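You operate a simulated robot arm through the tools that you are given. There is no shell and no other tool.

You are at the controls of a simulated robot arm. One attempt, no reset.

## Task
Put things in order on the top of the bagging bench. At the end: the brown core from the top of the bagging bench stands where the green brush stood; the green brush from the top of the bagging bench stands where the grey weight stood; the blue cone stands on top of the teal disc; the grey weight from the top of the bagging bench stands where the black bolt stood; the black bolt from the top of the bagging bench stands where the blue cone stood; whatever was shut is shut again. Leave all else as you found it, and nothing knocked over.

Only the result counts: the job must be done as asked and must still hold three seconds after the hand-in. Knocking over, shifting, dropping, spilling or breaking anything else fails it.

## Robot
A 7-joint arm with a two-finger parallel gripper, fixed in place. Base frame: the origin is at the foot of the arm, x ahead of it, y to its left, z up; the work surface is at about z = 0. Units: cm, degrees, N and s.
With the tool pointing down near the work surface it reaches from about 24 to 62 cm from the base axis. Its first joint turns from -66.0 to 66.0 degrees. Payload 2.6 kg.
The TCP is the grasp point between the finger pads, 3 cm short of the fingertips. In the tool frame z runs along the fingers and y along their closing line. The gripper opens to 9.4 cm. The fingers are 2.8 cm wide and 1 cm thick; the gripper's body (5 by 9.6 cm) begins 5.5 cm behind the TCP.
Orientation is that of the tool frame in the base frame, as a unit quaternion [x, y, z, w]. With the fingers straight down and closing along the base's y, the tool's x points along the base's -x, its y along +y and its z along -z.

## Interface
- The arm moves only by the tool move_arm. Its argument "rows" is a list of rows, each a list of 7 numbers: the finger opening in cm, from 0 to 9.4, then the shift along the tool's x, y, z in units of 400 mm (1.0 is 400 mm), then the turn, a rotation vector about the tool's x, y, z in units of 45 degrees (1.0 is 45 degrees). In form: [[gripper, x, y, z, rx, ry, rz], ...]. A call has 1 to 20 rows; each row is the pose to reach, as a shift and turn from the pose commanded when the call began, along the tool's axes at that moment. A call with a number of a shift or a turn outside -1 to 1 is refused whole. Rows are played at 5 a second. More than 5 cm and 8.6 degrees between two rows, or a gripper value outside its range, and nothing of the call is played. Where a pose cannot be reached the arm comes as near as it can. A force on the tool above 40 N (or 10 N above the force at the start of the call, whichever is more), or a blocked arm, ends the call early, and 0.2 s more pass. The fingers move at their own pace (about 7.2 cm/s each) and stop on an object; they squeeze with about 43 N. The grip force told is the motor's: it shows also when the fingers shut on nothing. Time passes only in rows, and 0.2 s behind the last, so rows that repeat a pose let the fingers close. The reply holds the time, the measured pose of the TCP, the force on the tool along the base axes, the opening and the grip force, in the units named above and with some noise, with the torque about the TCP (base axes, N m) and any sound that the robot's microphone picked up.
- Cameras (640 x 400 px; columns grow to the right, rows downward): "scene" is fixed at [5.51, 45.69, 55.82]; the picture's right is [-0.51, -0.86, 0.00], its down [-0.53, 0.31, -0.79] and it looks along [0.68, -0.40, -0.62] (base axes); focal length 290 px, centre (320, 200). "wrist" rides on the gripper at [7.6, 1.4, -10.2] in the tool frame; the picture's right is [-0.18, 0.98, 0.00], its down [-0.75, -0.14, -0.64] and it looks along [-0.63, -0.12, 0.77] (tool axes); focal length 243 px, centre (320, 200). There is no depth. A picture from a camera that has moved, and an enlarged one, comes with that camera's place and axes in the base frame and with its lens.
- grab_frame(camera): a new picture of that camera. The clock stands still meanwhile.
- inspect(camera, box): a new picture of the part [left, top, right, bottom] of that camera's present view, enlarged. The clock stands still meanwhile.
- close_job(): hands the job in; it is judged then, once.

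Places have to be worked out from the pictures, the camera data and where the tool is seen. Open the gripper and draw the arm clear of the work before you hand the job in, unless the task says otherwise.

The tools are called as name(argument=value, ...) on one line, values as JSON. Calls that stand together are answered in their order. move_arm: Moves the arm, as the interface text tells. Its arguments: {"type":"object","properties":{"rows":{"type":"array","items":{"type":"array","items":{"type":"number"}}}},"required":["rows"]} The other tools are called the same way: grab_frame (camera) takes a picture; inspect (camera, box) takes an enlarged picture of a part of a camera's view; close_job () hands the job in.

At the start:

```text
time_s: 0.0
ee_pos: [43.47, 13.17, 27.92]
orientation: [0.0, 1.0, 0.001, 0.0]
contact_force: [0.0, 0.4, -0.3]
torque: [-0.02, -0.03, 0.0]
grip_width: 9.4
finger_force: 0.0
```

scene: 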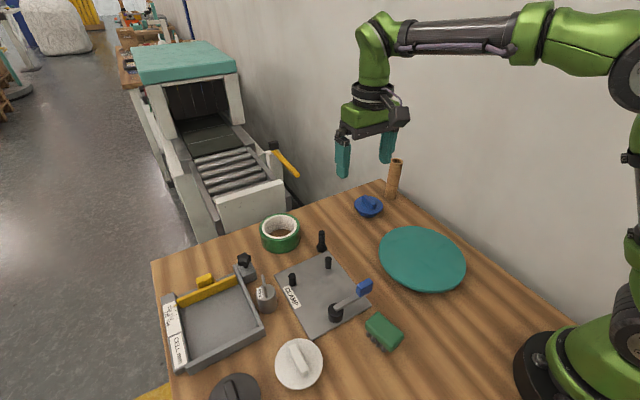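
wrist: 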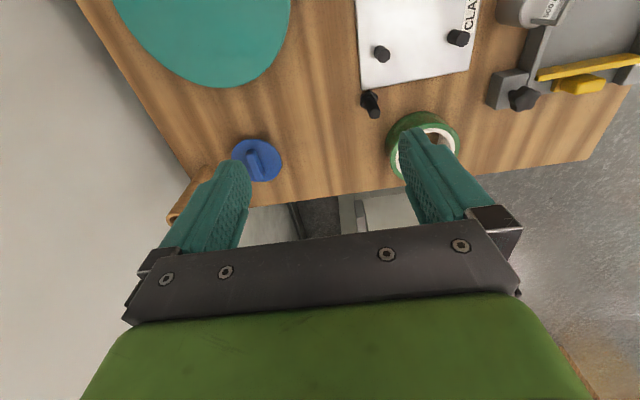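

I'll look at the bench closely first to identify all objects before moving.

inspect(camera="scene", box=[150, 230, 310, 400])

inspect(camera="scene", box=[260, 230, 420, 400])

inspect(camera="scene", box=[320, 140, 480, 300])

inspect(camera="wrist", box=[100, 0, 640, 240])

```text
2.35 times, centred on (230, 315) of scene
camera zoom: at [5.51, 45.69, 55.82], right [-0.51, -0.86, 0.0], down [-0.53, 0.31, -0.79], along [0.68, -0.4, -0.62], focal length 682 px, centre (532, -71)
```

zoom: 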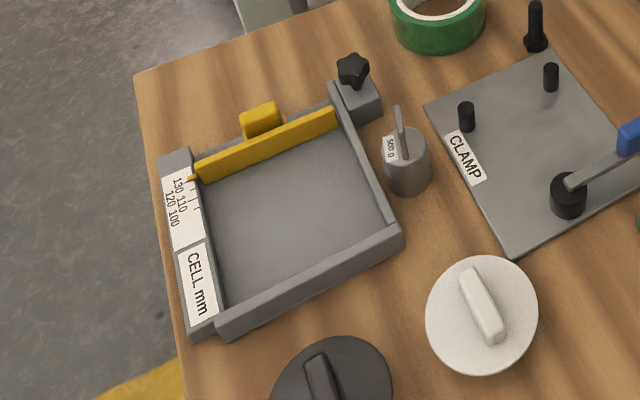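

```text
2.35 times, centred on (340, 315) of scene
camera zoom: at [5.51, 45.69, 55.82], right [-0.51, -0.86, 0.0], down [-0.53, 0.31, -0.79], along [0.68, -0.4, -0.62], focal length 682 px, centre (273, -71)
```

zoom: 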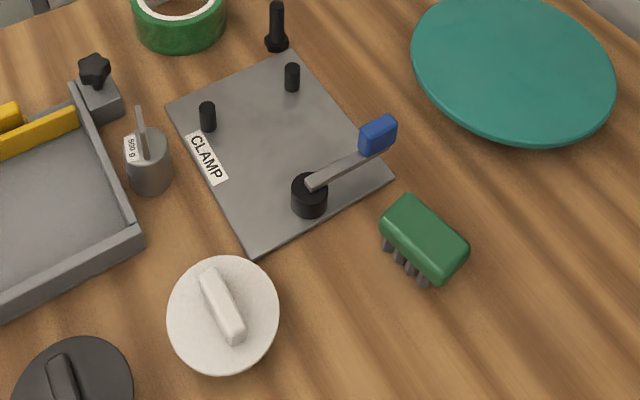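

```text
2.50 times, centred on (400, 220) of scene
camera zoom: at [5.51, 45.69, 55.82], right [-0.51, -0.86, 0.0], down [-0.53, 0.31, -0.79], along [0.68, -0.4, -0.62], focal length 725 px, centre (120, 150)
```

zoom: 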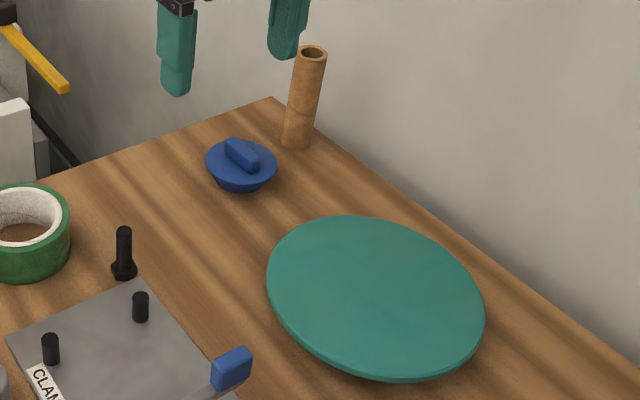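

```text
1.19 times, centred on (370, 120) of wrist
camera zoom: at [35.87, 14.47, 38.08], right [0.18, 0.98, 0.0], down [0.75, -0.14, 0.64], along [0.63, -0.12, -0.77], focal length 288 px, centre (261, 295)
```

zoom: 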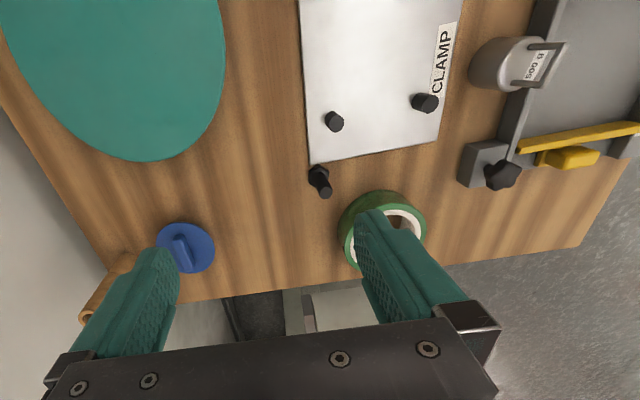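

Initial estimates by ray-casting: bolt ≈(49,19), cone ≈(54.5,0), core ≈(57,-10), disc centre ≈(32,2), brush ≈(23,21.5) and weight ≈(41,37.5). I'll move the wrist camera back and up to get a cleaner second view of the near objects.

move_arm(rows=[[9.4, 0.082, -0.016, -0.02, 0, 0, 0], [9.4, 0.164, -0.032, -0.04, 0, 0, 0], [9.4, 0.246, -0.048, -0.06, 0, 0, 0], [9.4, 0.328, -0.064, -0.08, 0, 0, 0], [9.4, 0.41, -0.08, -0.1, 0, 0, 0], [9.4, 0.41, -0.08, -0.1, 0, 0, 0]])

grab_frame(camera="wrist")

grab_frame(camera="scene")

```text
time_s: 1.4
ee_pos: [27.23, 9.86, 31.71]
orientation: [0.0, 1.0, 0.0, 0.0]
contact_force: [0.8, 0.4, -0.7]
torque: [0.0, 0.01, -0.02]
grip_width: 9.41
finger_force: 0.1
```

```text
taken
camera wrist: at [19.52, 11.25, 42.02], right [0.18, 0.98, 0.0], down [0.75, -0.14, 0.64], along [0.63, -0.12, -0.77], focal length 243 px, centre (320, 200)
```

wrist: 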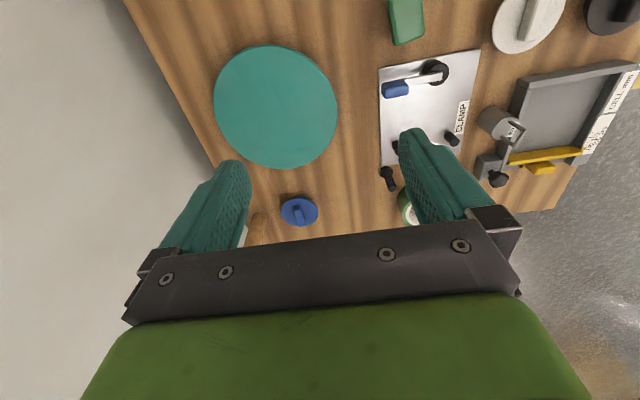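

```text
taken
```

scene: 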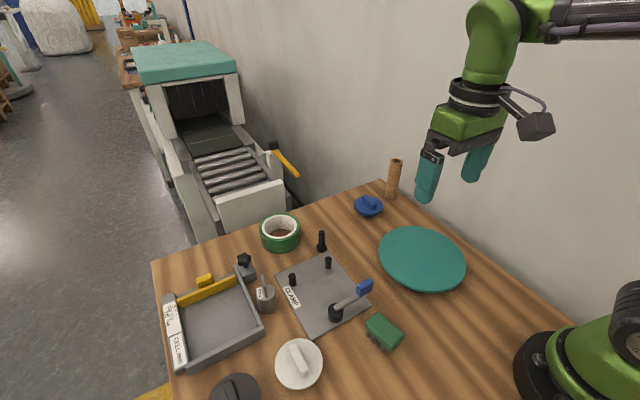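

Let me zoom in on the disc, brush, weight and bolt details.

inspect(camera="scene", box=[365, 215, 475, 305])

inspect(camera="scene", box=[225, 245, 305, 320])

inspect(camera="scene", box=[335, 290, 425, 370])

inspect(camera="wrist", box=[360, 0, 640, 230])

inspect(camera="scene", box=[250, 205, 350, 285])

inspect(camera="scene", box=[340, 145, 430, 225])

```text
4.44 times, centred on (420, 260) of scene
camera zoom: at [5.51, 45.69, 55.82], right [-0.51, -0.86, 0.0], down [-0.53, 0.31, -0.79], along [0.68, -0.4, -0.62], focal length 1289 px, centre (-124, -67)
```

zoom: 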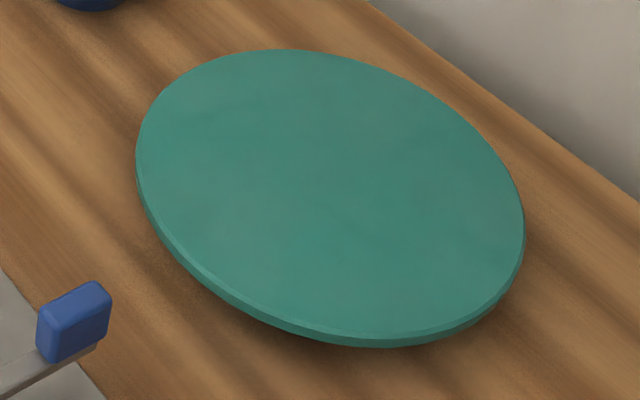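

```text
5.33 times, centred on (265, 282) of scene
camera zoom: at [5.51, 45.69, 55.82], right [-0.51, -0.86, 0.0], down [-0.53, 0.31, -0.79], along [0.68, -0.4, -0.62], focal length 1547 px, centre (613, -240)
```

zoom: 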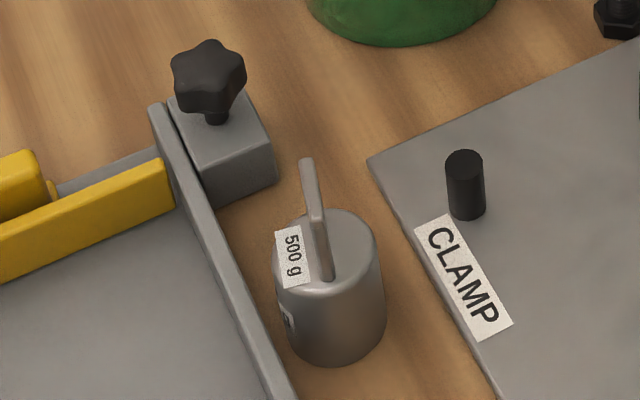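

```text
5.00 times, centred on (380, 330) of scene
camera zoom: at [5.51, 45.69, 55.82], right [-0.51, -0.86, 0.0], down [-0.53, 0.31, -0.79], along [0.68, -0.4, -0.62], focal length 1450 px, centre (20, -450)
```

zoom: 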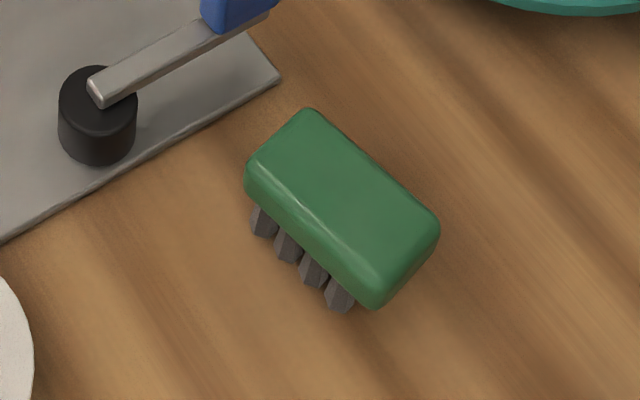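

```text
1.74 times, centred on (500, 115) of wrist
camera zoom: at [19.52, 11.25, 42.02], right [0.18, 0.98, 0.0], down [0.75, -0.14, 0.64], along [0.63, -0.12, -0.77], focal length 422 px, centre (7, 348)
```

zoom: 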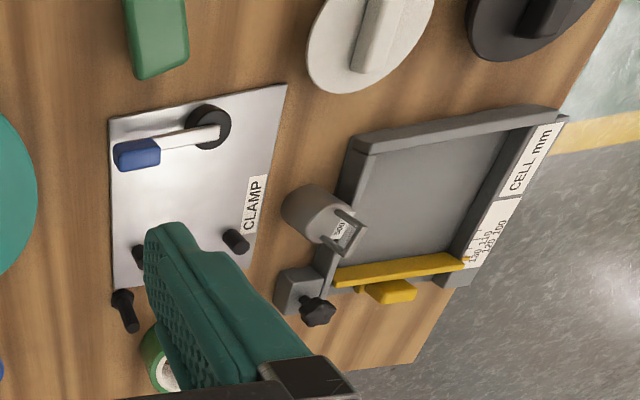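

```text
5.00 times, centred on (300, 245) of scene
camera zoom: at [5.51, 45.69, 55.82], right [-0.51, -0.86, 0.0], down [-0.53, 0.31, -0.79], along [0.68, -0.4, -0.62], focal length 1450 px, centre (420, -25)
```

zoom: 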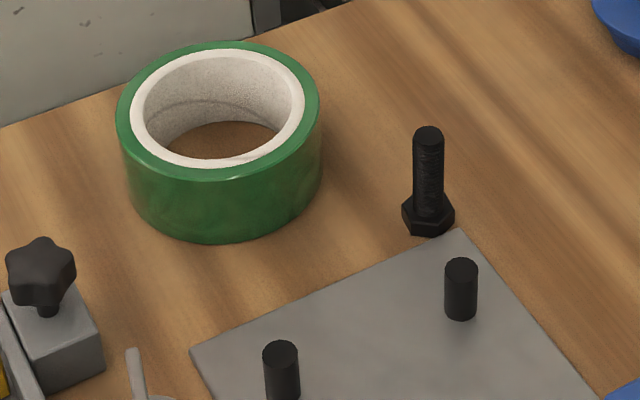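

```text
5.00 times, centred on (385, 185) of scene
camera zoom: at [5.51, 45.69, 55.82], right [-0.51, -0.86, 0.0], down [-0.53, 0.31, -0.79], along [0.68, -0.4, -0.62], focal length 1450 px, centre (-5, 275)
```

zoom: 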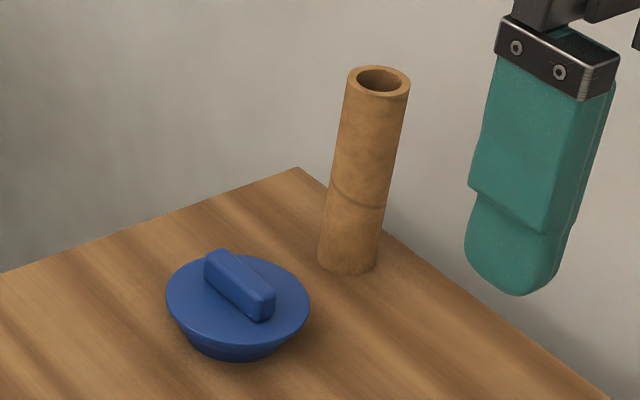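

The cone has a bar handle along the base's x, so the default gripper yaw (closing along y) suits it. I'll hover over the cone at a safe height and look again.

move_arm(rows=[[9.4, -0.098, -0.035, 0.036, 0, 0, 0], [9.4, -0.196, -0.071, 0.071, 0, 0, 0], [9.4, -0.294, -0.106, 0.107, 0, 0, 0], [9.4, -0.391, -0.141, 0.143, 0, 0, 0], [9.4, -0.489, -0.177, 0.179, 0, 0, 0], [8, -0.587, -0.212, 0.214, 0, 0, 0], [6, -0.685, -0.2475, 0.25, 0, 0, 0], [5, -0.685, -0.2475, 0.25, 0, 0, 0]])

grab_frame(camera="wrist")

inspect(camera="scene", box=[320, 100, 440, 230])

```text
time_s: 3.2
ee_pos: [54.66, 0.01, 22.01]
orientation: [0.0, 1.0, 0.0, 0.0]
contact_force: [-0.5, 0.7, -0.6]
torque: [0.01, -0.05, 0.01]
grip_width: 5.01
finger_force: 0.0
```

```text
taken
camera wrist: at [47.0, 1.43, 32.12], right [0.18, 0.98, 0.0], down [0.75, -0.14, 0.64], along [0.63, -0.12, -0.77], focal length 243 px, centre (320, 200)
```

wrist: 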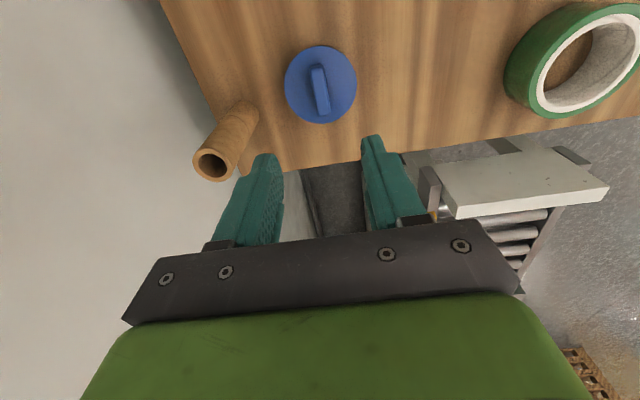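

```text
3.08 times, centred on (380, 165) of scene
camera zoom: at [5.51, 45.68, 55.82], right [-0.51, -0.86, 0.0], down [-0.53, 0.31, -0.79], along [0.68, -0.4, -0.62], focal length 892 px, centre (135, 308)
```

zoom: 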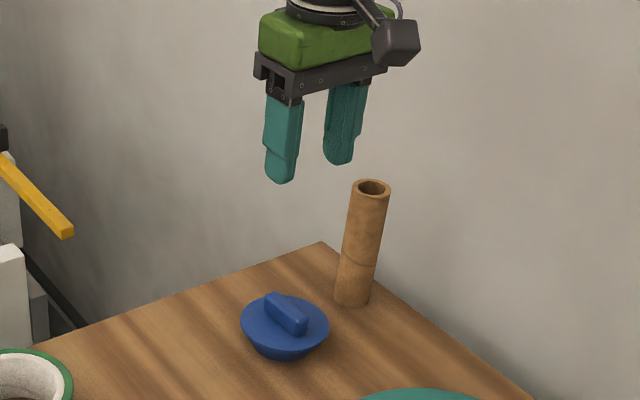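

The cone is right under the TCP: handle centre ≈(54.7,−0.1), along x, top z≈4.2, rim z≈2.6. I descend so the fingertips sit just above the rim (TCP z≈6) and close.

move_arm(rows=[[4.5, -0.002, -0.002, 0.1, 0, 0, 0], [4.5, -0.002, -0.002, 0.2, 0, 0, 0], [4.5, -0.002, -0.002, 0.3, 0, 0, 0], [4.5, -0.002, -0.002, 0.36, 0, 0, 0], [4.5, -0.002, -0.002, 0.38, 0, 0, 0], [4.5, -0.002, -0.002, 0.395, 0, 0, 0], [4.5, -0.002, -0.002, 0.395, 0, 0, 0]])

inspect(camera="scene", box=[320, 130, 440, 230])

grab_frame(camera="wrist")

```text
time_s: 4.8
ee_pos: [54.55, -0.2, 5.95]
orientation: [0.0, 1.0, 0.0, 0.0]
contact_force: [0.3, 0.2, 0.6]
torque: [0.02, 0.01, 0.02]
grip_width: 4.5
finger_force: 0.1
```

```text
4.00 times, centred on (380, 180) of scene
camera zoom: at [5.51, 45.69, 55.82], right [-0.51, -0.86, 0.0], down [-0.53, 0.31, -0.79], along [0.68, -0.4, -0.62], focal length 1160 px, centre (80, 280)
```

zoom: 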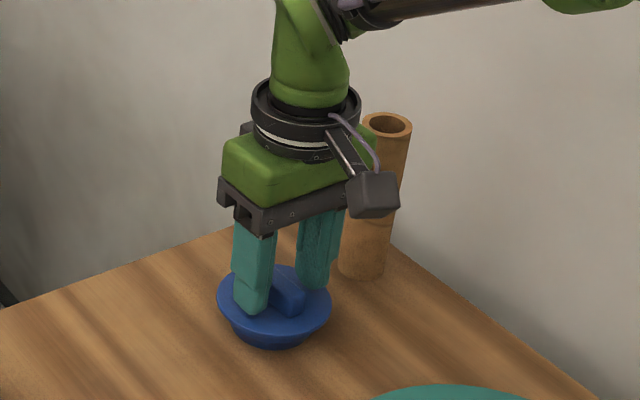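

```text
taken
camera wrist: at [46.88, 1.32, 16.22], right [0.18, 0.98, 0.0], down [0.75, -0.14, 0.64], along [0.63, -0.12, -0.77], focal length 243 px, centre (320, 200)
```

wrist: 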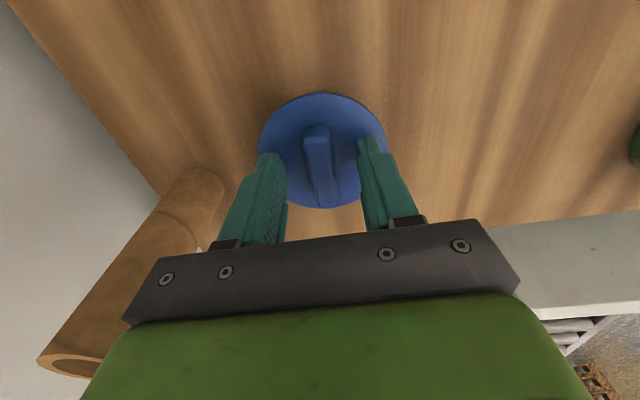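

The fingers straddle the handle just above the rim with no contact. I'll close now.

move_arm(rows=[[0.3, 0, 0, 0, 0, 0, 0], [0.3, 0, 0, 0, 0, 0, 0], [0.3, 0, 0, 0, 0, 0, 0], [0.3, 0, 0, 0, 0, 0, 0]])

```text
time_s: 5.8
ee_pos: [54.58, -0.06, 6.04]
orientation: [0.0, 1.0, -0.001, 0.0]
contact_force: [-0.5, 0.2, 0.5]
torque: [0.03, 0.0, 0.0]
grip_width: 1.46
finger_force: 42.9
```

Gripped at 1.46 cm width. Lifting straight up 12 cm and checking.

move_arm(rows=[[0.3, 0, 0, -0.04, 0, 0, 0], [0.3, 0, 0, -0.1, 0, 0, 0], [0.3, 0, 0, -0.2, 0, 0, 0], [0.3, 0, 0, -0.3, 0, 0, 0], [0.3, 0, 0, -0.3, 0, 0, 0]])

grab_frame(camera="wrist")

grab_frame(camera="scene")

```text
time_s: 7.0
ee_pos: [54.55, -0.12, 18.02]
orientation: [0.0, 1.0, 0.001, 0.0]
contact_force: [0.0, -0.1, -0.4]
torque: [-0.02, 0.01, -0.03]
grip_width: 1.48
finger_force: 43.1
```

```text
taken
camera wrist: at [46.96, 1.29, 28.29], right [0.18, 0.98, 0.0], down [0.75, -0.14, 0.64], along [0.63, -0.12, -0.77], focal length 243 px, centre (320, 200)
```

wrist: 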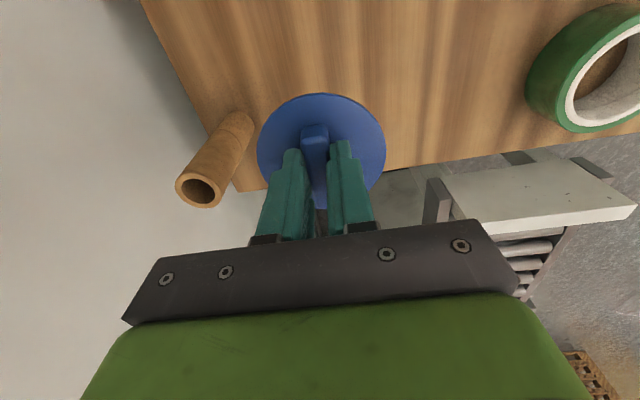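

```text
taken
```

scene: 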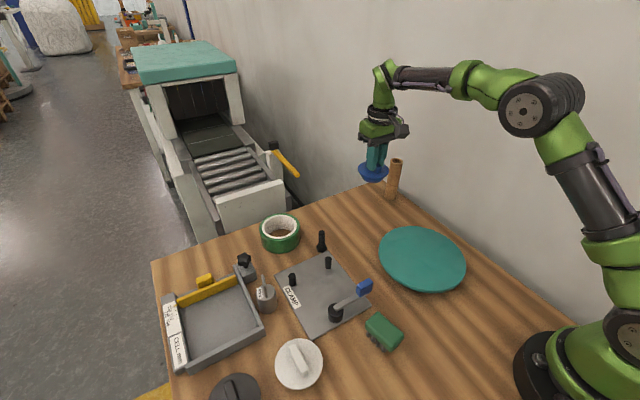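

The cone is held. From two views the disc's centre works out at ≈(33.0,1.55) with its top at z≈3.1, so I expect contact at TCP z≈9.1. I'll carry the cone over the disc at height.

move_arm(rows=[[0.3, 0.107, 0.008, 0, 0, 0, 0], [0.3, 0.215, 0.016, 0, 0, 0, 0], [0.3, 0.322, 0.024, 0, 0, 0, 0], [0.3, 0.43, 0.032, 0, 0, 0, 0], [0.3, 0.537, 0.04, 0, 0, 0, 0], [0.3, 0.537, 0.04, 0.08, 0, 0, 0], [0.3, 0.537, 0.04, 0.15, 0, 0, 0], [0.3, 0.537, 0.04, 0.15, 0, 0, 0]])

grab_frame(camera="wrist")

inspect(camera="scene", box=[350, 180, 490, 310])

```text
time_s: 8.8
ee_pos: [33.11, 1.48, 12.15]
orientation: [-0.001, 1.0, 0.0, 0.0]
contact_force: [-1.5, -0.2, 0.6]
torque: [0.0, 0.03, 0.02]
grip_width: 1.45
finger_force: 42.5
```

```text
taken
camera wrist: at [25.5, 2.9, 22.25], right [0.18, 0.98, 0.0], down [0.75, -0.14, 0.64], along [0.63, -0.12, -0.77], focal length 243 px, centre (320, 200)
```

wrist: 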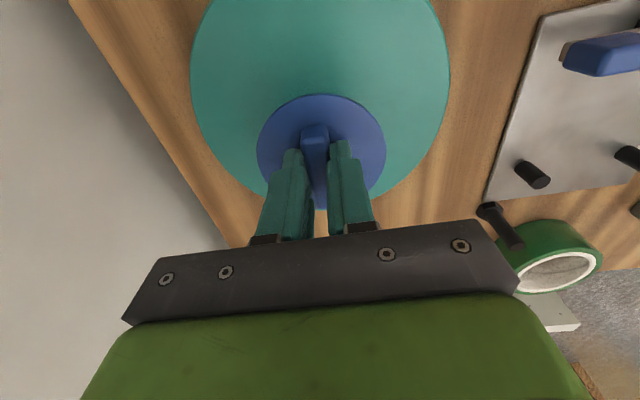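

```text
3.08 times, centred on (420, 245) of scene
camera zoom: at [5.51, 45.69, 55.82], right [-0.51, -0.86, 0.0], down [-0.53, 0.31, -0.79], along [0.68, -0.4, -0.62], focal length 892 px, centre (12, 62)
```

zoom: 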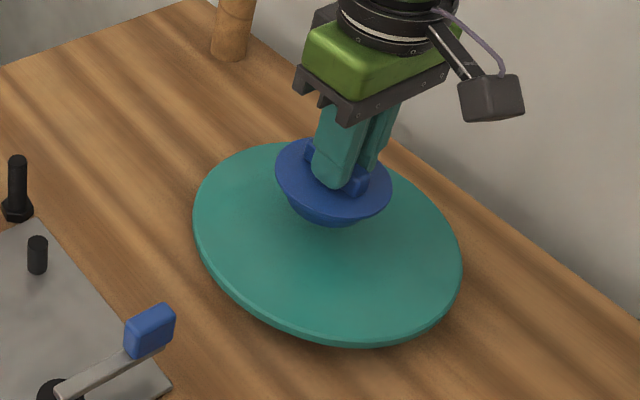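

The cone hovers over the disc's middle. I'll lower to z≈9.5, then creep.

move_arm(rows=[[0.3, 0, 0, 0.03, 0, 0, 0], [0.3, 0, 0, 0.055, 0, 0, 0], [0.3, 0, 0, 0.065, 0, 0, 0], [0.3, 0, 0, 0.065, 0, 0, 0]])

inspect(camera="scene", box=[350, 180, 490, 310])

```text
time_s: 9.8
ee_pos: [33.05, 1.56, 9.48]
orientation: [0.001, 1.0, 0.0, 0.0]
contact_force: [0.3, 0.9, -0.1]
torque: [-0.03, 0.05, -0.02]
grip_width: 1.46
finger_force: 43.0
```

```text
3.08 times, centred on (420, 245) of scene
camera zoom: at [5.51, 45.69, 55.82], right [-0.51, -0.86, 0.0], down [-0.53, 0.31, -0.79], along [0.68, -0.4, -0.62], focal length 892 px, centre (12, 62)
```

zoom: 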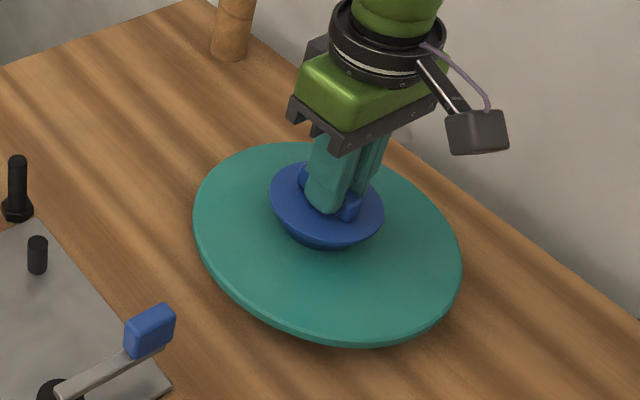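

No contact yet. I'll creep 0.3 cm further and read the force.

move_arm(rows=[[0.3, 0, 0, 0.004, 0, 0, 0], [0.3, 0, 0, 0.008, 0, 0, 0], [0.3, 0, 0, 0.008, 0, 0, 0]])

```text
time_s: 10.6
ee_pos: [33.23, 1.51, 9.34]
orientation: [0.002, 1.0, 0.0, 0.002]
contact_force: [-8.8, -1.1, 33.3]
torque: [-0.05, 0.52, -0.03]
grip_width: 1.47
finger_force: 43.5
```

Contact at z≈9.35 (33 N). I'll back off slightly to relieve the load before releasing.

move_arm(rows=[[0.3, 0, 0, -0.0045, 0, 0, 0], [0.3, 0, 0, -0.0045, 0, 0, 0]])

```text
time_s: 11.2
ee_pos: [33.09, 1.47, 9.27]
orientation: [0.0, 1.0, 0.0, -0.001]
contact_force: [1.4, 0.1, 4.4]
torque: [-0.01, -0.23, -0.02]
grip_width: 1.47
finger_force: 43.4
```

Load is down to ~4 N, so the cone rests on the disc. I'll open just to 4 cm so the fingers stay level above the rim, then rise.

move_arm(rows=[[2.2, 0, 0, 0, 0, 0, 0], [3.5, 0, 0, 0, 0, 0, 0], [4.5, 0, 0, 0, 0, 0, 0], [4.5, 0, 0, -0.02, 0, 0, 0], [4.5, 0, 0, -0.08, 0, 0, 0], [4.5, 0, 0, -0.18, 0, 0, 0], [4.5, 0, 0, -0.3, 0, 0, 0], [4.5, 0, 0, -0.3, 0, 0, 0]])

grab_frame(camera="scene")

grab_frame(camera="wrist")

```text
time_s: 13.0
ee_pos: [33.11, 1.53, 21.48]
orientation: [0.0, 1.0, 0.0, 0.001]
contact_force: [0.4, -0.7, -0.4]
torque: [0.0, 0.01, -0.01]
grip_width: 4.47
finger_force: 0.0
```

```text
taken
```

scene: 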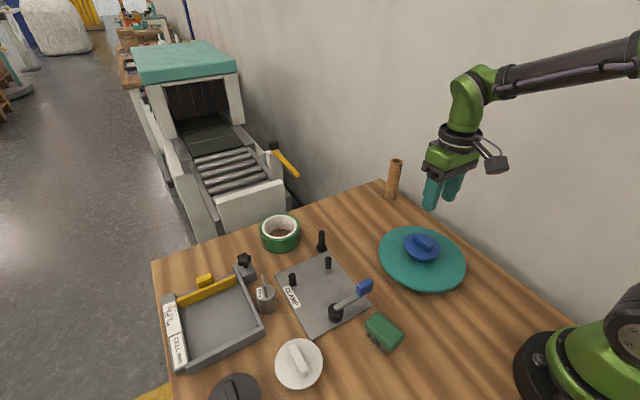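

```text
taken
camera wrist: at [25.44, 2.86, 31.66], right [0.18, 0.98, 0.0], down [0.75, -0.14, 0.64], along [0.63, -0.12, -0.77], focal length 243 px, centre (320, 200)
```

wrist: 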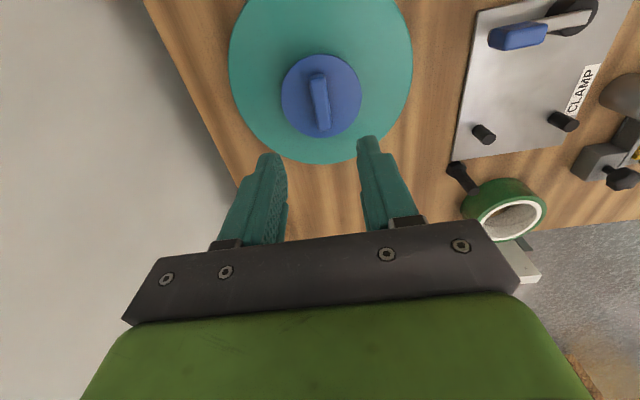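

The cone stands centred on the disc. Next the bolt: hover above it at ≈(49,19.4) and look.

move_arm(rows=[[4.5, -0.066, 0.075, 0, 0, 0, 0], [4.5, -0.132, 0.149, 0, 0, 0, 0], [4.5, -0.199, 0.224, 0, 0, 0, 0], [4.5, -0.265, 0.298, 0, 0, 0, 0], [4.5, -0.331, 0.373, 0, 0, 0, 0], [4.5, -0.3975, 0.4475, 0, 0, 0, 0], [4.5, -0.3975, 0.4475, 0, 0, 0, 0]])

grab_frame(camera="wrist")

inspect(camera="wrist", box=[250, 0, 410, 130])

inspect(camera="scene", box=[270, 150, 370, 280])

```text
time_s: 14.6
ee_pos: [48.97, 19.61, 21.32]
orientation: [0.0, 1.0, 0.0, 0.0]
contact_force: [0.1, 0.2, -0.4]
torque: [0.01, -0.02, 0.0]
grip_width: 4.49
finger_force: 0.0
```

```text
taken
camera wrist: at [41.31, 20.97, 31.56], right [0.18, 0.98, 0.0], down [0.75, -0.14, 0.64], along [0.63, -0.12, -0.77], focal length 243 px, centre (320, 200)
```

wrist: 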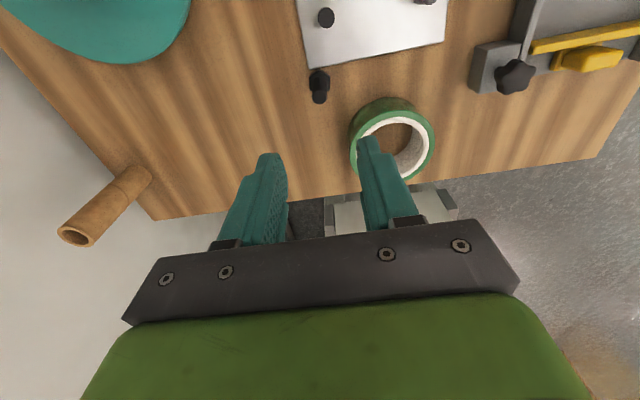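

```text
3.08 times, centred on (330, 65) of wrist
camera zoom: at [41.31, 20.97, 31.56], right [0.18, 0.98, 0.0], down [0.75, -0.14, 0.64], along [0.63, -0.12, -0.77], focal length 746 px, centre (289, 615)
```

zoom: 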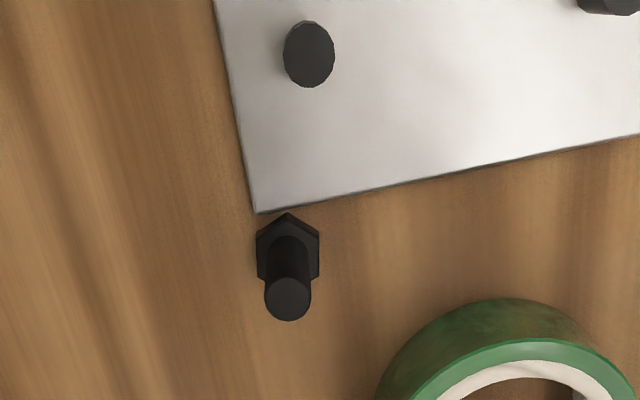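

```text
3.08 times, centred on (320, 215) of scene
camera zoom: at [5.51, 45.69, 55.82], right [-0.51, -0.86, 0.0], down [-0.53, 0.31, -0.79], along [0.68, -0.4, -0.62], focal length 892 px, centre (320, 154)
```

zoom: 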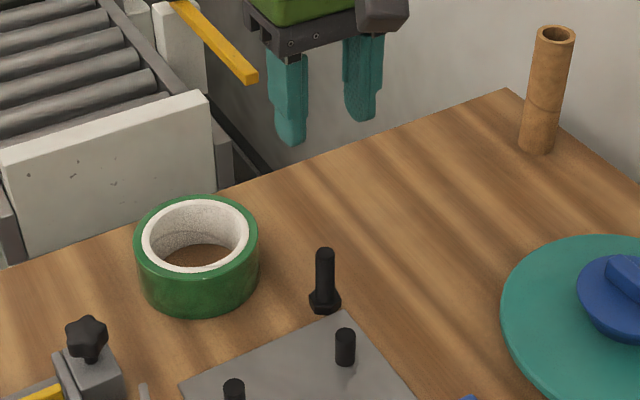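

The bolt is at ≈(48.75,19.5), ~6.4 tall, standing on its hex head ~1.4 cm from the clamp plate edge (x≈47.3). I'll descend to grip the shank at TCP z≈4.8.

move_arm(rows=[[4.5, 0.002, -0.001, 0.1, 0, 0, 0], [4.5, 0.004, -0.0025, 0.2, 0, 0, 0], [4.5, 0.004, -0.0025, 0.3, 0, 0, 0], [4.5, 0.004, -0.0025, 0.37, 0, 0, 0], [4.5, 0.004, -0.0025, 0.4125, 0, 0, 0], [4.5, 0.004, -0.0025, 0.4125, 0, 0, 0]])

grab_frame(camera="wrist")

inspect(camera="scene", box=[270, 180, 370, 280])

```text
time_s: 16.0
ee_pos: [48.88, 19.35, 4.8]
orientation: [0.0, 1.0, 0.0, 0.0]
contact_force: [0.2, 0.0, 0.3]
torque: [-0.07, -0.01, -0.05]
grip_width: 4.5
finger_force: 0.0
```

```text
taken
camera wrist: at [41.2, 20.77, 15.08], right [0.18, 0.98, 0.0], down [0.75, -0.14, 0.64], along [0.63, -0.12, -0.77], focal length 243 px, centre (320, 200)
```

wrist: 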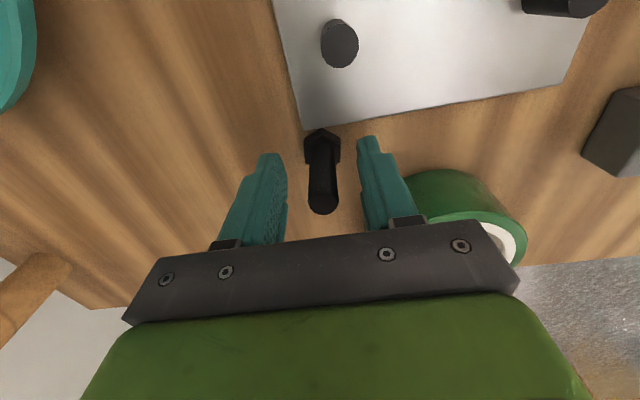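

```text
4.00 times, centred on (320, 230) of scene
camera zoom: at [5.51, 45.69, 55.82], right [-0.51, -0.86, 0.0], down [-0.53, 0.31, -0.79], along [0.68, -0.4, -0.62], focal length 1160 px, centre (320, 80)
```

zoom: 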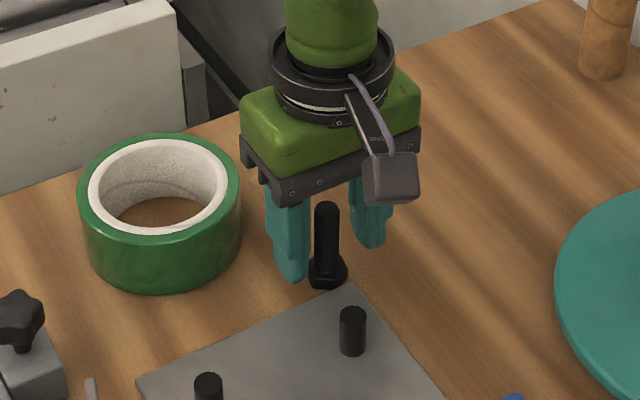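

The fingers straddle the shank well above the head, centred. Closing.

move_arm(rows=[[0.5, 0, 0, 0, 0, 0, 0], [0.5, 0, 0, 0, 0, 0, 0], [0.5, 0, 0, 0, 0, 0, 0], [0.5, 0, 0, 0, 0, 0, 0]])

```text
time_s: 17.0
ee_pos: [48.82, 19.38, 4.93]
orientation: [0.0, 1.0, 0.0, 0.0]
contact_force: [-0.1, -0.8, -0.2]
torque: [-0.03, -0.01, -0.02]
grip_width: 1.44
finger_force: 42.8
```

Gripped at 1.44 cm. Lift, carry to the cone's old spot (54.4, 0.0), and descend to a couple of cm above the table.

move_arm(rows=[[0.5, 0, 0, -0.04, 0, 0, 0], [0.5, 0, 0, -0.12, 0, 0, 0], [0.5, 0, 0, -0.22, 0, 0, 0], [0.5, 0, 0, -0.3, 0, 0, 0], [0.5, -0.024, -0.081, -0.3, 0, 0, 0], [0.5, -0.047, -0.162, -0.3, 0, 0, 0], [0.5, -0.07, -0.243, -0.3, 0, 0, 0], [0.5, -0.094, -0.324, -0.3, 0, 0, 0], [0.5, -0.117, -0.405, -0.3, 0, 0, 0], [0.5, -0.14, -0.486, -0.3, 0, 0, 0], [0.5, -0.14, -0.486, -0.2, 0, 0, 0], [0.5, -0.14, -0.486, -0.1, 0, 0, 0], [0.5, -0.14, -0.486, -0.04, 0, 0, 0], [0.5, -0.14, -0.486, -0.04, 0, 0, 0]])

grab_frame(camera="wrist")

inspect(camera="scene", box=[310, 140, 430, 240])

```text
time_s: 20.0
ee_pos: [54.56, -0.25, 6.44]
orientation: [0.0, 1.0, 0.0, 0.001]
contact_force: [0.0, -0.1, -1.0]
torque: [0.04, -0.01, 0.01]
grip_width: 1.43
finger_force: 43.0
```

```text
taken
camera wrist: at [46.89, 1.22, 16.63], right [0.18, 0.98, 0.0], down [0.75, -0.14, 0.64], along [0.63, -0.12, -0.77], focal length 243 px, centre (320, 200)
```

wrist: 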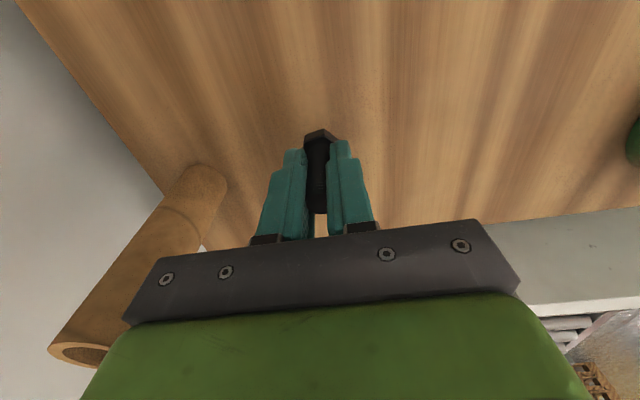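

```text
4.00 times, centred on (370, 190) of scene
camera zoom: at [5.51, 45.69, 55.82], right [-0.51, -0.86, 0.0], down [-0.53, 0.31, -0.79], along [0.68, -0.4, -0.62], focal length 1160 px, centre (120, 240)
```

zoom: 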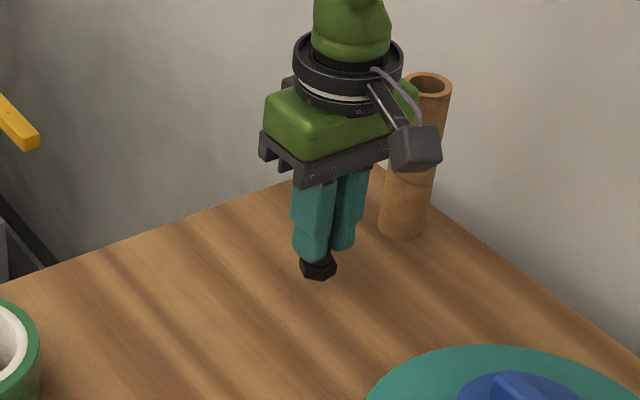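

Bolt is upright and nearly on target. Lower to just above the table then creep to contact.

move_arm(rows=[[0.5, 0, 0.004, 0.02, 0, 0, 0], [0.5, 0, 0.004, 0.034, 0, 0, 0], [0.5, 0, 0.004, 0.034, 0, 0, 0]])

move_arm(rows=[[0.5, 0, 0, 0.003, 0, 0, 0], [0.5, 0, 0, 0.006, 0, 0, 0], [0.5, 0, 0, 0.006, 0, 0, 0]])

```text
time_s: 20.8
ee_pos: [54.54, -0.02, 4.97]
orientation: [0.0, 1.0, 0.0, -0.001]
contact_force: [0.0, -0.3, -2.2]
torque: [-0.01, -0.03, -0.02]
grip_width: 1.42
finger_force: 43.0
```

```text
time_s: 21.6
ee_pos: [54.47, 0.01, 4.9]
orientation: [0.0, 1.0, 0.0, 0.001]
contact_force: [-4.3, 0.4, 11.5]
torque: [-0.03, 0.23, 0.0]
grip_width: 1.43
finger_force: 43.4
```

Table contact (11 N). Ease off a touch, open, and rise.

move_arm(rows=[[0.5, 0, 0, -0.002, 0, 0, 0], [0.5, 0, 0, -0.002, 0, 0, 0], [2, 0, 0, -0.002, 0, 0, 0], [3.5, 0, 0, -0.002, 0, 0, 0], [4.5, 0, 0, -0.002, 0, 0, 0], [4.5, 0, 0, -0.03, 0, 0, 0], [4.5, 0, 0, -0.1, 0, 0, 0], [4.5, 0, 0, -0.2, 0, 0, 0], [4.5, 0, 0, -0.32, 0, 0, 0], [4.5, 0, 0, -0.42, 0, 0, 0], [4.5, 0, 0, -0.42, 0, 0, 0]])

grab_frame(camera="wrist")

grab_frame(camera="scene")

```text
time_s: 24.0
ee_pos: [54.48, -0.05, 21.75]
orientation: [0.0, 1.0, 0.0, 0.0]
contact_force: [0.4, 0.5, 0.2]
torque: [-0.03, 0.01, -0.03]
grip_width: 4.51
finger_force: 0.1
```

```text
taken
camera wrist: at [46.76, 1.46, 31.93], right [0.18, 0.98, 0.0], down [0.75, -0.14, 0.64], along [0.63, -0.12, -0.77], focal length 243 px, centre (320, 200)
```

wrist: 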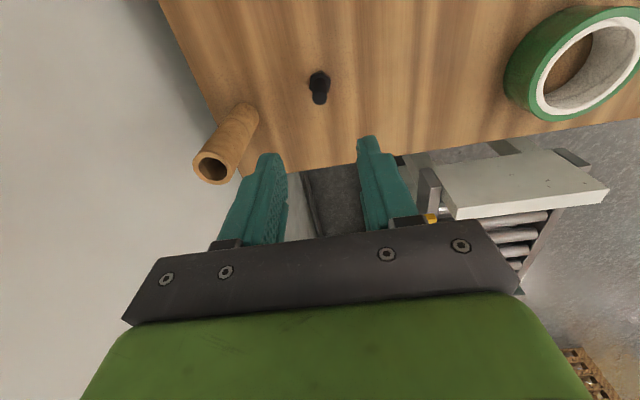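

```text
taken
```

scene: 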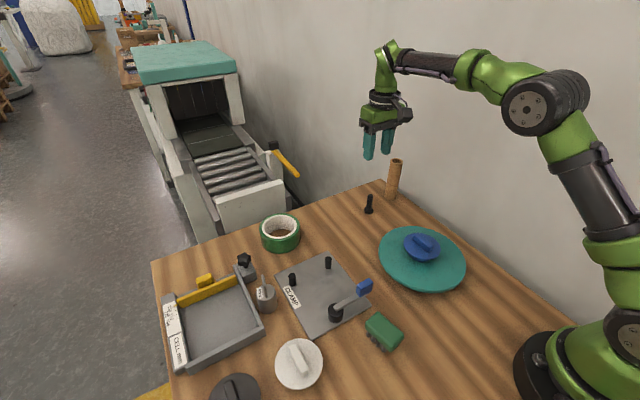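

Bolt stands where the cone was. Now hover over the weight near (41,37.5), higher, to view it.

move_arm(rows=[[4.5, 0.034, 0.094, -0.01, 0, 0, 0], [4.5, 0.068, 0.188, -0.02, 0, 0, 0], [4.5, 0.101, 0.281, -0.03, 0, 0, 0], [4.5, 0.135, 0.375, -0.04, 0, 0, 0], [4.5, 0.169, 0.469, -0.05, 0, 0, 0], [4.5, 0.2025, 0.5625, -0.06, 0, 0, 0], [4.5, 0.236, 0.656, -0.07, 0, 0, 0], [4.5, 0.27, 0.75, -0.08, 0, 0, 0], [4.5, 0.304, 0.844, -0.09, 0, 0, 0], [4.5, 0.3375, 0.9375, -0.1, 0, 0, 0], [4.5, 0.3375, 0.9375, -0.1, 0, 0, 0]])

grab_frame(camera="wrist")

inspect(camera="wrist", box=[230, 0, 430, 140])

grab_frame(camera="scene")

```text
time_s: 26.4
ee_pos: [40.97, 37.49, 25.63]
orientation: [0.0, 1.0, 0.0, 0.0]
contact_force: [0.4, 0.1, 0.3]
torque: [0.0, 0.03, -0.02]
grip_width: 4.51
finger_force: 0.1
```

```text
taken
camera wrist: at [33.35, 38.87, 35.89], right [0.18, 0.98, 0.0], down [0.75, -0.14, 0.64], along [0.63, -0.12, -0.77], focal length 243 px, centre (320, 200)
```

wrist: 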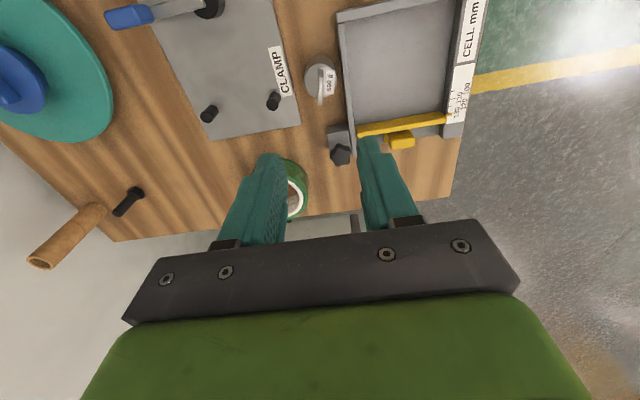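

```text
2.86 times, centred on (330, 70) of wrist
camera zoom: at [33.35, 38.87, 35.89], right [0.18, 0.98, 0.0], down [0.75, -0.14, 0.64], along [0.63, -0.12, -0.77], focal length 693 px, centre (291, 571)
```

zoom: 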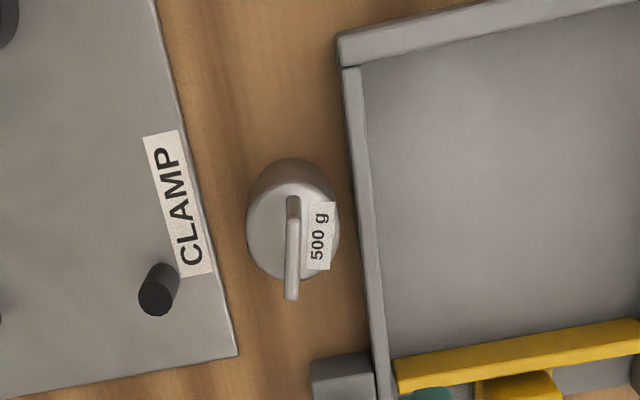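

```text
taken
```

scene: 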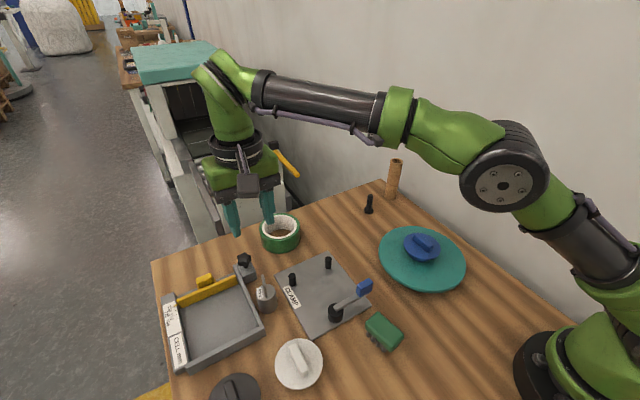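

The weight is at ≈(41.0,37.4), Ø≈4, body top ≈4.8, with a thin vertical loop handle up to ≈8.8 that runs about −10° from x. I'll yaw the tool to match, lower to z≈14 and re-check.

move_arm(rows=[[4.5, 0, 0, 0.07, 0, 0, 0.11], [4.5, 0, -0.001, 0.14, 0, 0, 0.22], [4.5, 0, -0.002, 0.21, 0, 0, 0.23], [4.5, 0, -0.002, 0.29, 0, 0, 0.23], [4.5, 0, -0.002, 0.29, 0, 0, 0.23]])

grab_frame(camera="wrist")

inspect(camera="wrist", box=[260, 30, 400, 220])

inspect(camera="scene", box=[215, 205, 315, 325])

```text
time_s: 27.6
ee_pos: [40.95, 37.4, 14.09]
orientation: [0.091, 0.996, 0.0, 0.0]
contact_force: [-0.2, 0.0, -1.1]
torque: [-0.02, 0.01, -0.02]
grip_width: 4.51
finger_force: 0.0
```

```text
taken
camera wrist: at [33.73, 40.17, 24.26], right [0.36, 0.93, 0.0], down [0.72, -0.27, 0.64], along [0.6, -0.23, -0.77], focal length 243 px, centre (320, 200)
```

wrist: 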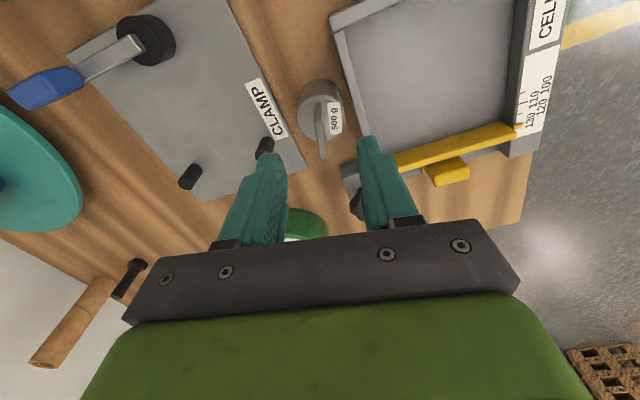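

```text
2.11 times, centred on (330, 125) of wrist
camera zoom: at [33.73, 40.17, 24.26], right [0.36, 0.93, 0.0], down [0.72, -0.27, 0.64], along [0.6, -0.23, -0.77], focal length 511 px, centre (299, 358)
```

zoom: 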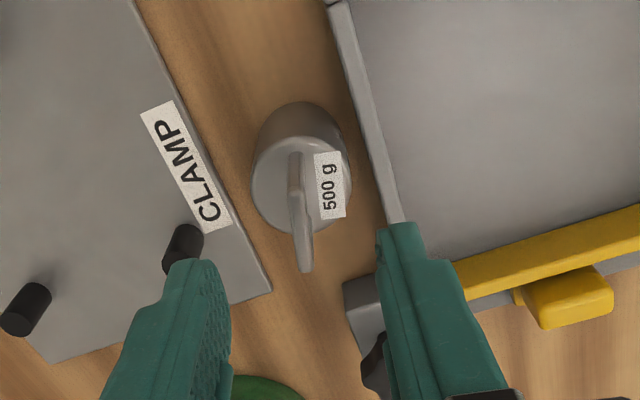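

```text
3.33 times, centred on (265, 265) of scene
camera zoom: at [5.51, 45.69, 55.82], right [-0.51, -0.86, 0.0], down [-0.53, 0.31, -0.79], along [0.68, -0.4, -0.62], focal length 967 px, centre (503, -17)
```

zoom: 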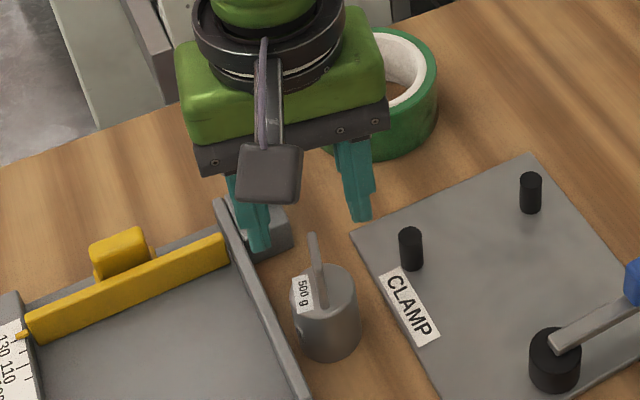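

Handle sits between the fingers: centre ≈(40.85,37.4), yaw ≈ −12°. Narrow the opening to 3 cm and descend to TCP z≈8.4 so the tips stay above the weight's body and tray wall.

move_arm(rows=[[3.2, 0, 0, 0, 0, 0, 0.02], [3.2, 0, 0, 0.05, 0, 0, 0.03], [3.2, 0, 0, 0.1, 0, 0, 0.03], [3.2, 0, 0, 0.13, 0, 0, 0.03], [3.2, 0, 0, 0.141, 0, 0, 0.03], [3.2, 0, 0, 0.141, 0, 0, 0.03]])

inspect(camera="wrist", box=[240, 60, 400, 230])

inspect(camera="scene", box=[215, 205, 315, 325])

```text
time_s: 29.0
ee_pos: [40.89, 37.5, 8.35]
orientation: [0.102, 0.995, 0.0, -0.001]
contact_force: [-0.4, 1.1, -0.2]
torque: [-0.03, 0.02, -0.03]
grip_width: 3.22
finger_force: 0.1
```

```text
2.35 times, centred on (320, 145) of wrist
camera zoom: at [33.74, 40.32, 18.63], right [0.38, 0.93, 0.0], down [0.71, -0.29, 0.64], along [0.59, -0.24, -0.77], focal length 571 px, centre (320, 329)
```

zoom: 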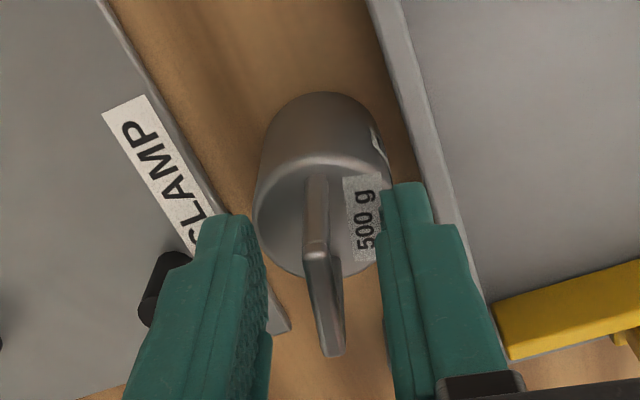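

```text
3.33 times, centred on (265, 265) of scene
camera zoom: at [5.51, 45.69, 55.82], right [-0.51, -0.86, 0.0], down [-0.53, 0.31, -0.79], along [0.68, -0.4, -0.62], focal length 967 px, centre (503, -17)
```

zoom: 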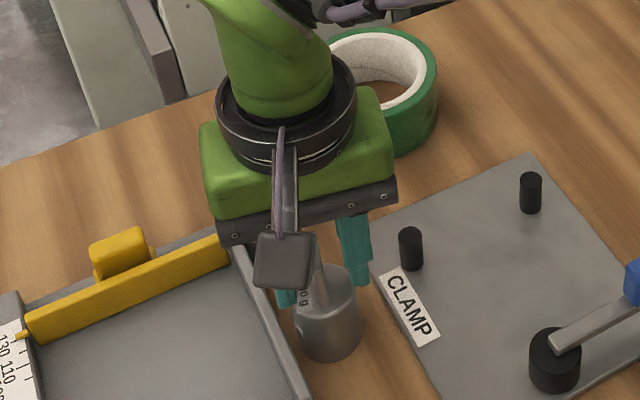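

The handle lies centred between the pads, tips clear of the body and tray. Closing.

move_arm(rows=[[0.2, 0, 0, 0, 0, 0, 0], [0.2, 0, 0, 0, 0, 0, 0], [0.2, 0, 0, 0, 0, 0, 0], [0.2, 0, 0, 0, 0, 0, 0]])

inspect(camera="wrist", box=[240, 60, 400, 230])

```text
time_s: 30.0
ee_pos: [40.88, 37.38, 8.39]
orientation: [0.101, 0.995, 0.0, 0.0]
contact_force: [0.7, 0.5, 0.0]
torque: [0.02, -0.03, -0.02]
grip_width: 1.06
finger_force: 43.7
```

```text
2.35 times, centred on (320, 145) of wrist
camera zoom: at [33.74, 40.33, 18.65], right [0.38, 0.93, 0.0], down [0.71, -0.29, 0.64], along [0.59, -0.24, -0.77], focal length 571 px, centre (320, 329)
```

zoom: 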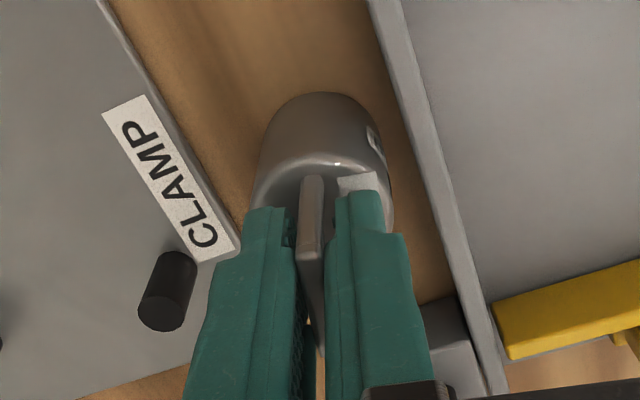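

Gripped (1.06 cm). Lift straight up 3 cm first and check the load.

move_arm(rows=[[0.2, 0, 0, -0.02, 0, 0, 0], [0.2, 0, 0, -0.05, 0, 0, 0], [0.2, 0, 0, -0.075, 0, 0, 0], [0.2, 0, 0, -0.075, 0, 0, 0]])

inspect(camera="scene", box=[215, 205, 315, 325])

```text
time_s: 31.0
ee_pos: [41.0, 37.39, 11.44]
orientation: [0.102, 0.995, 0.0, 0.0]
contact_force: [0.9, 0.3, -4.9]
torque: [-0.02, -0.01, 0.04]
grip_width: 1.04
finger_force: 42.5
```

```text
3.33 times, centred on (265, 265) of scene
camera zoom: at [5.51, 45.69, 55.82], right [-0.51, -0.86, 0.0], down [-0.53, 0.31, -0.79], along [0.68, -0.4, -0.62], focal length 967 px, centre (503, -17)
```

zoom: 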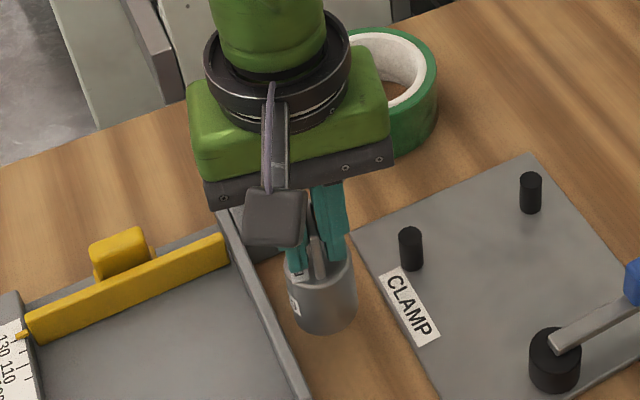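

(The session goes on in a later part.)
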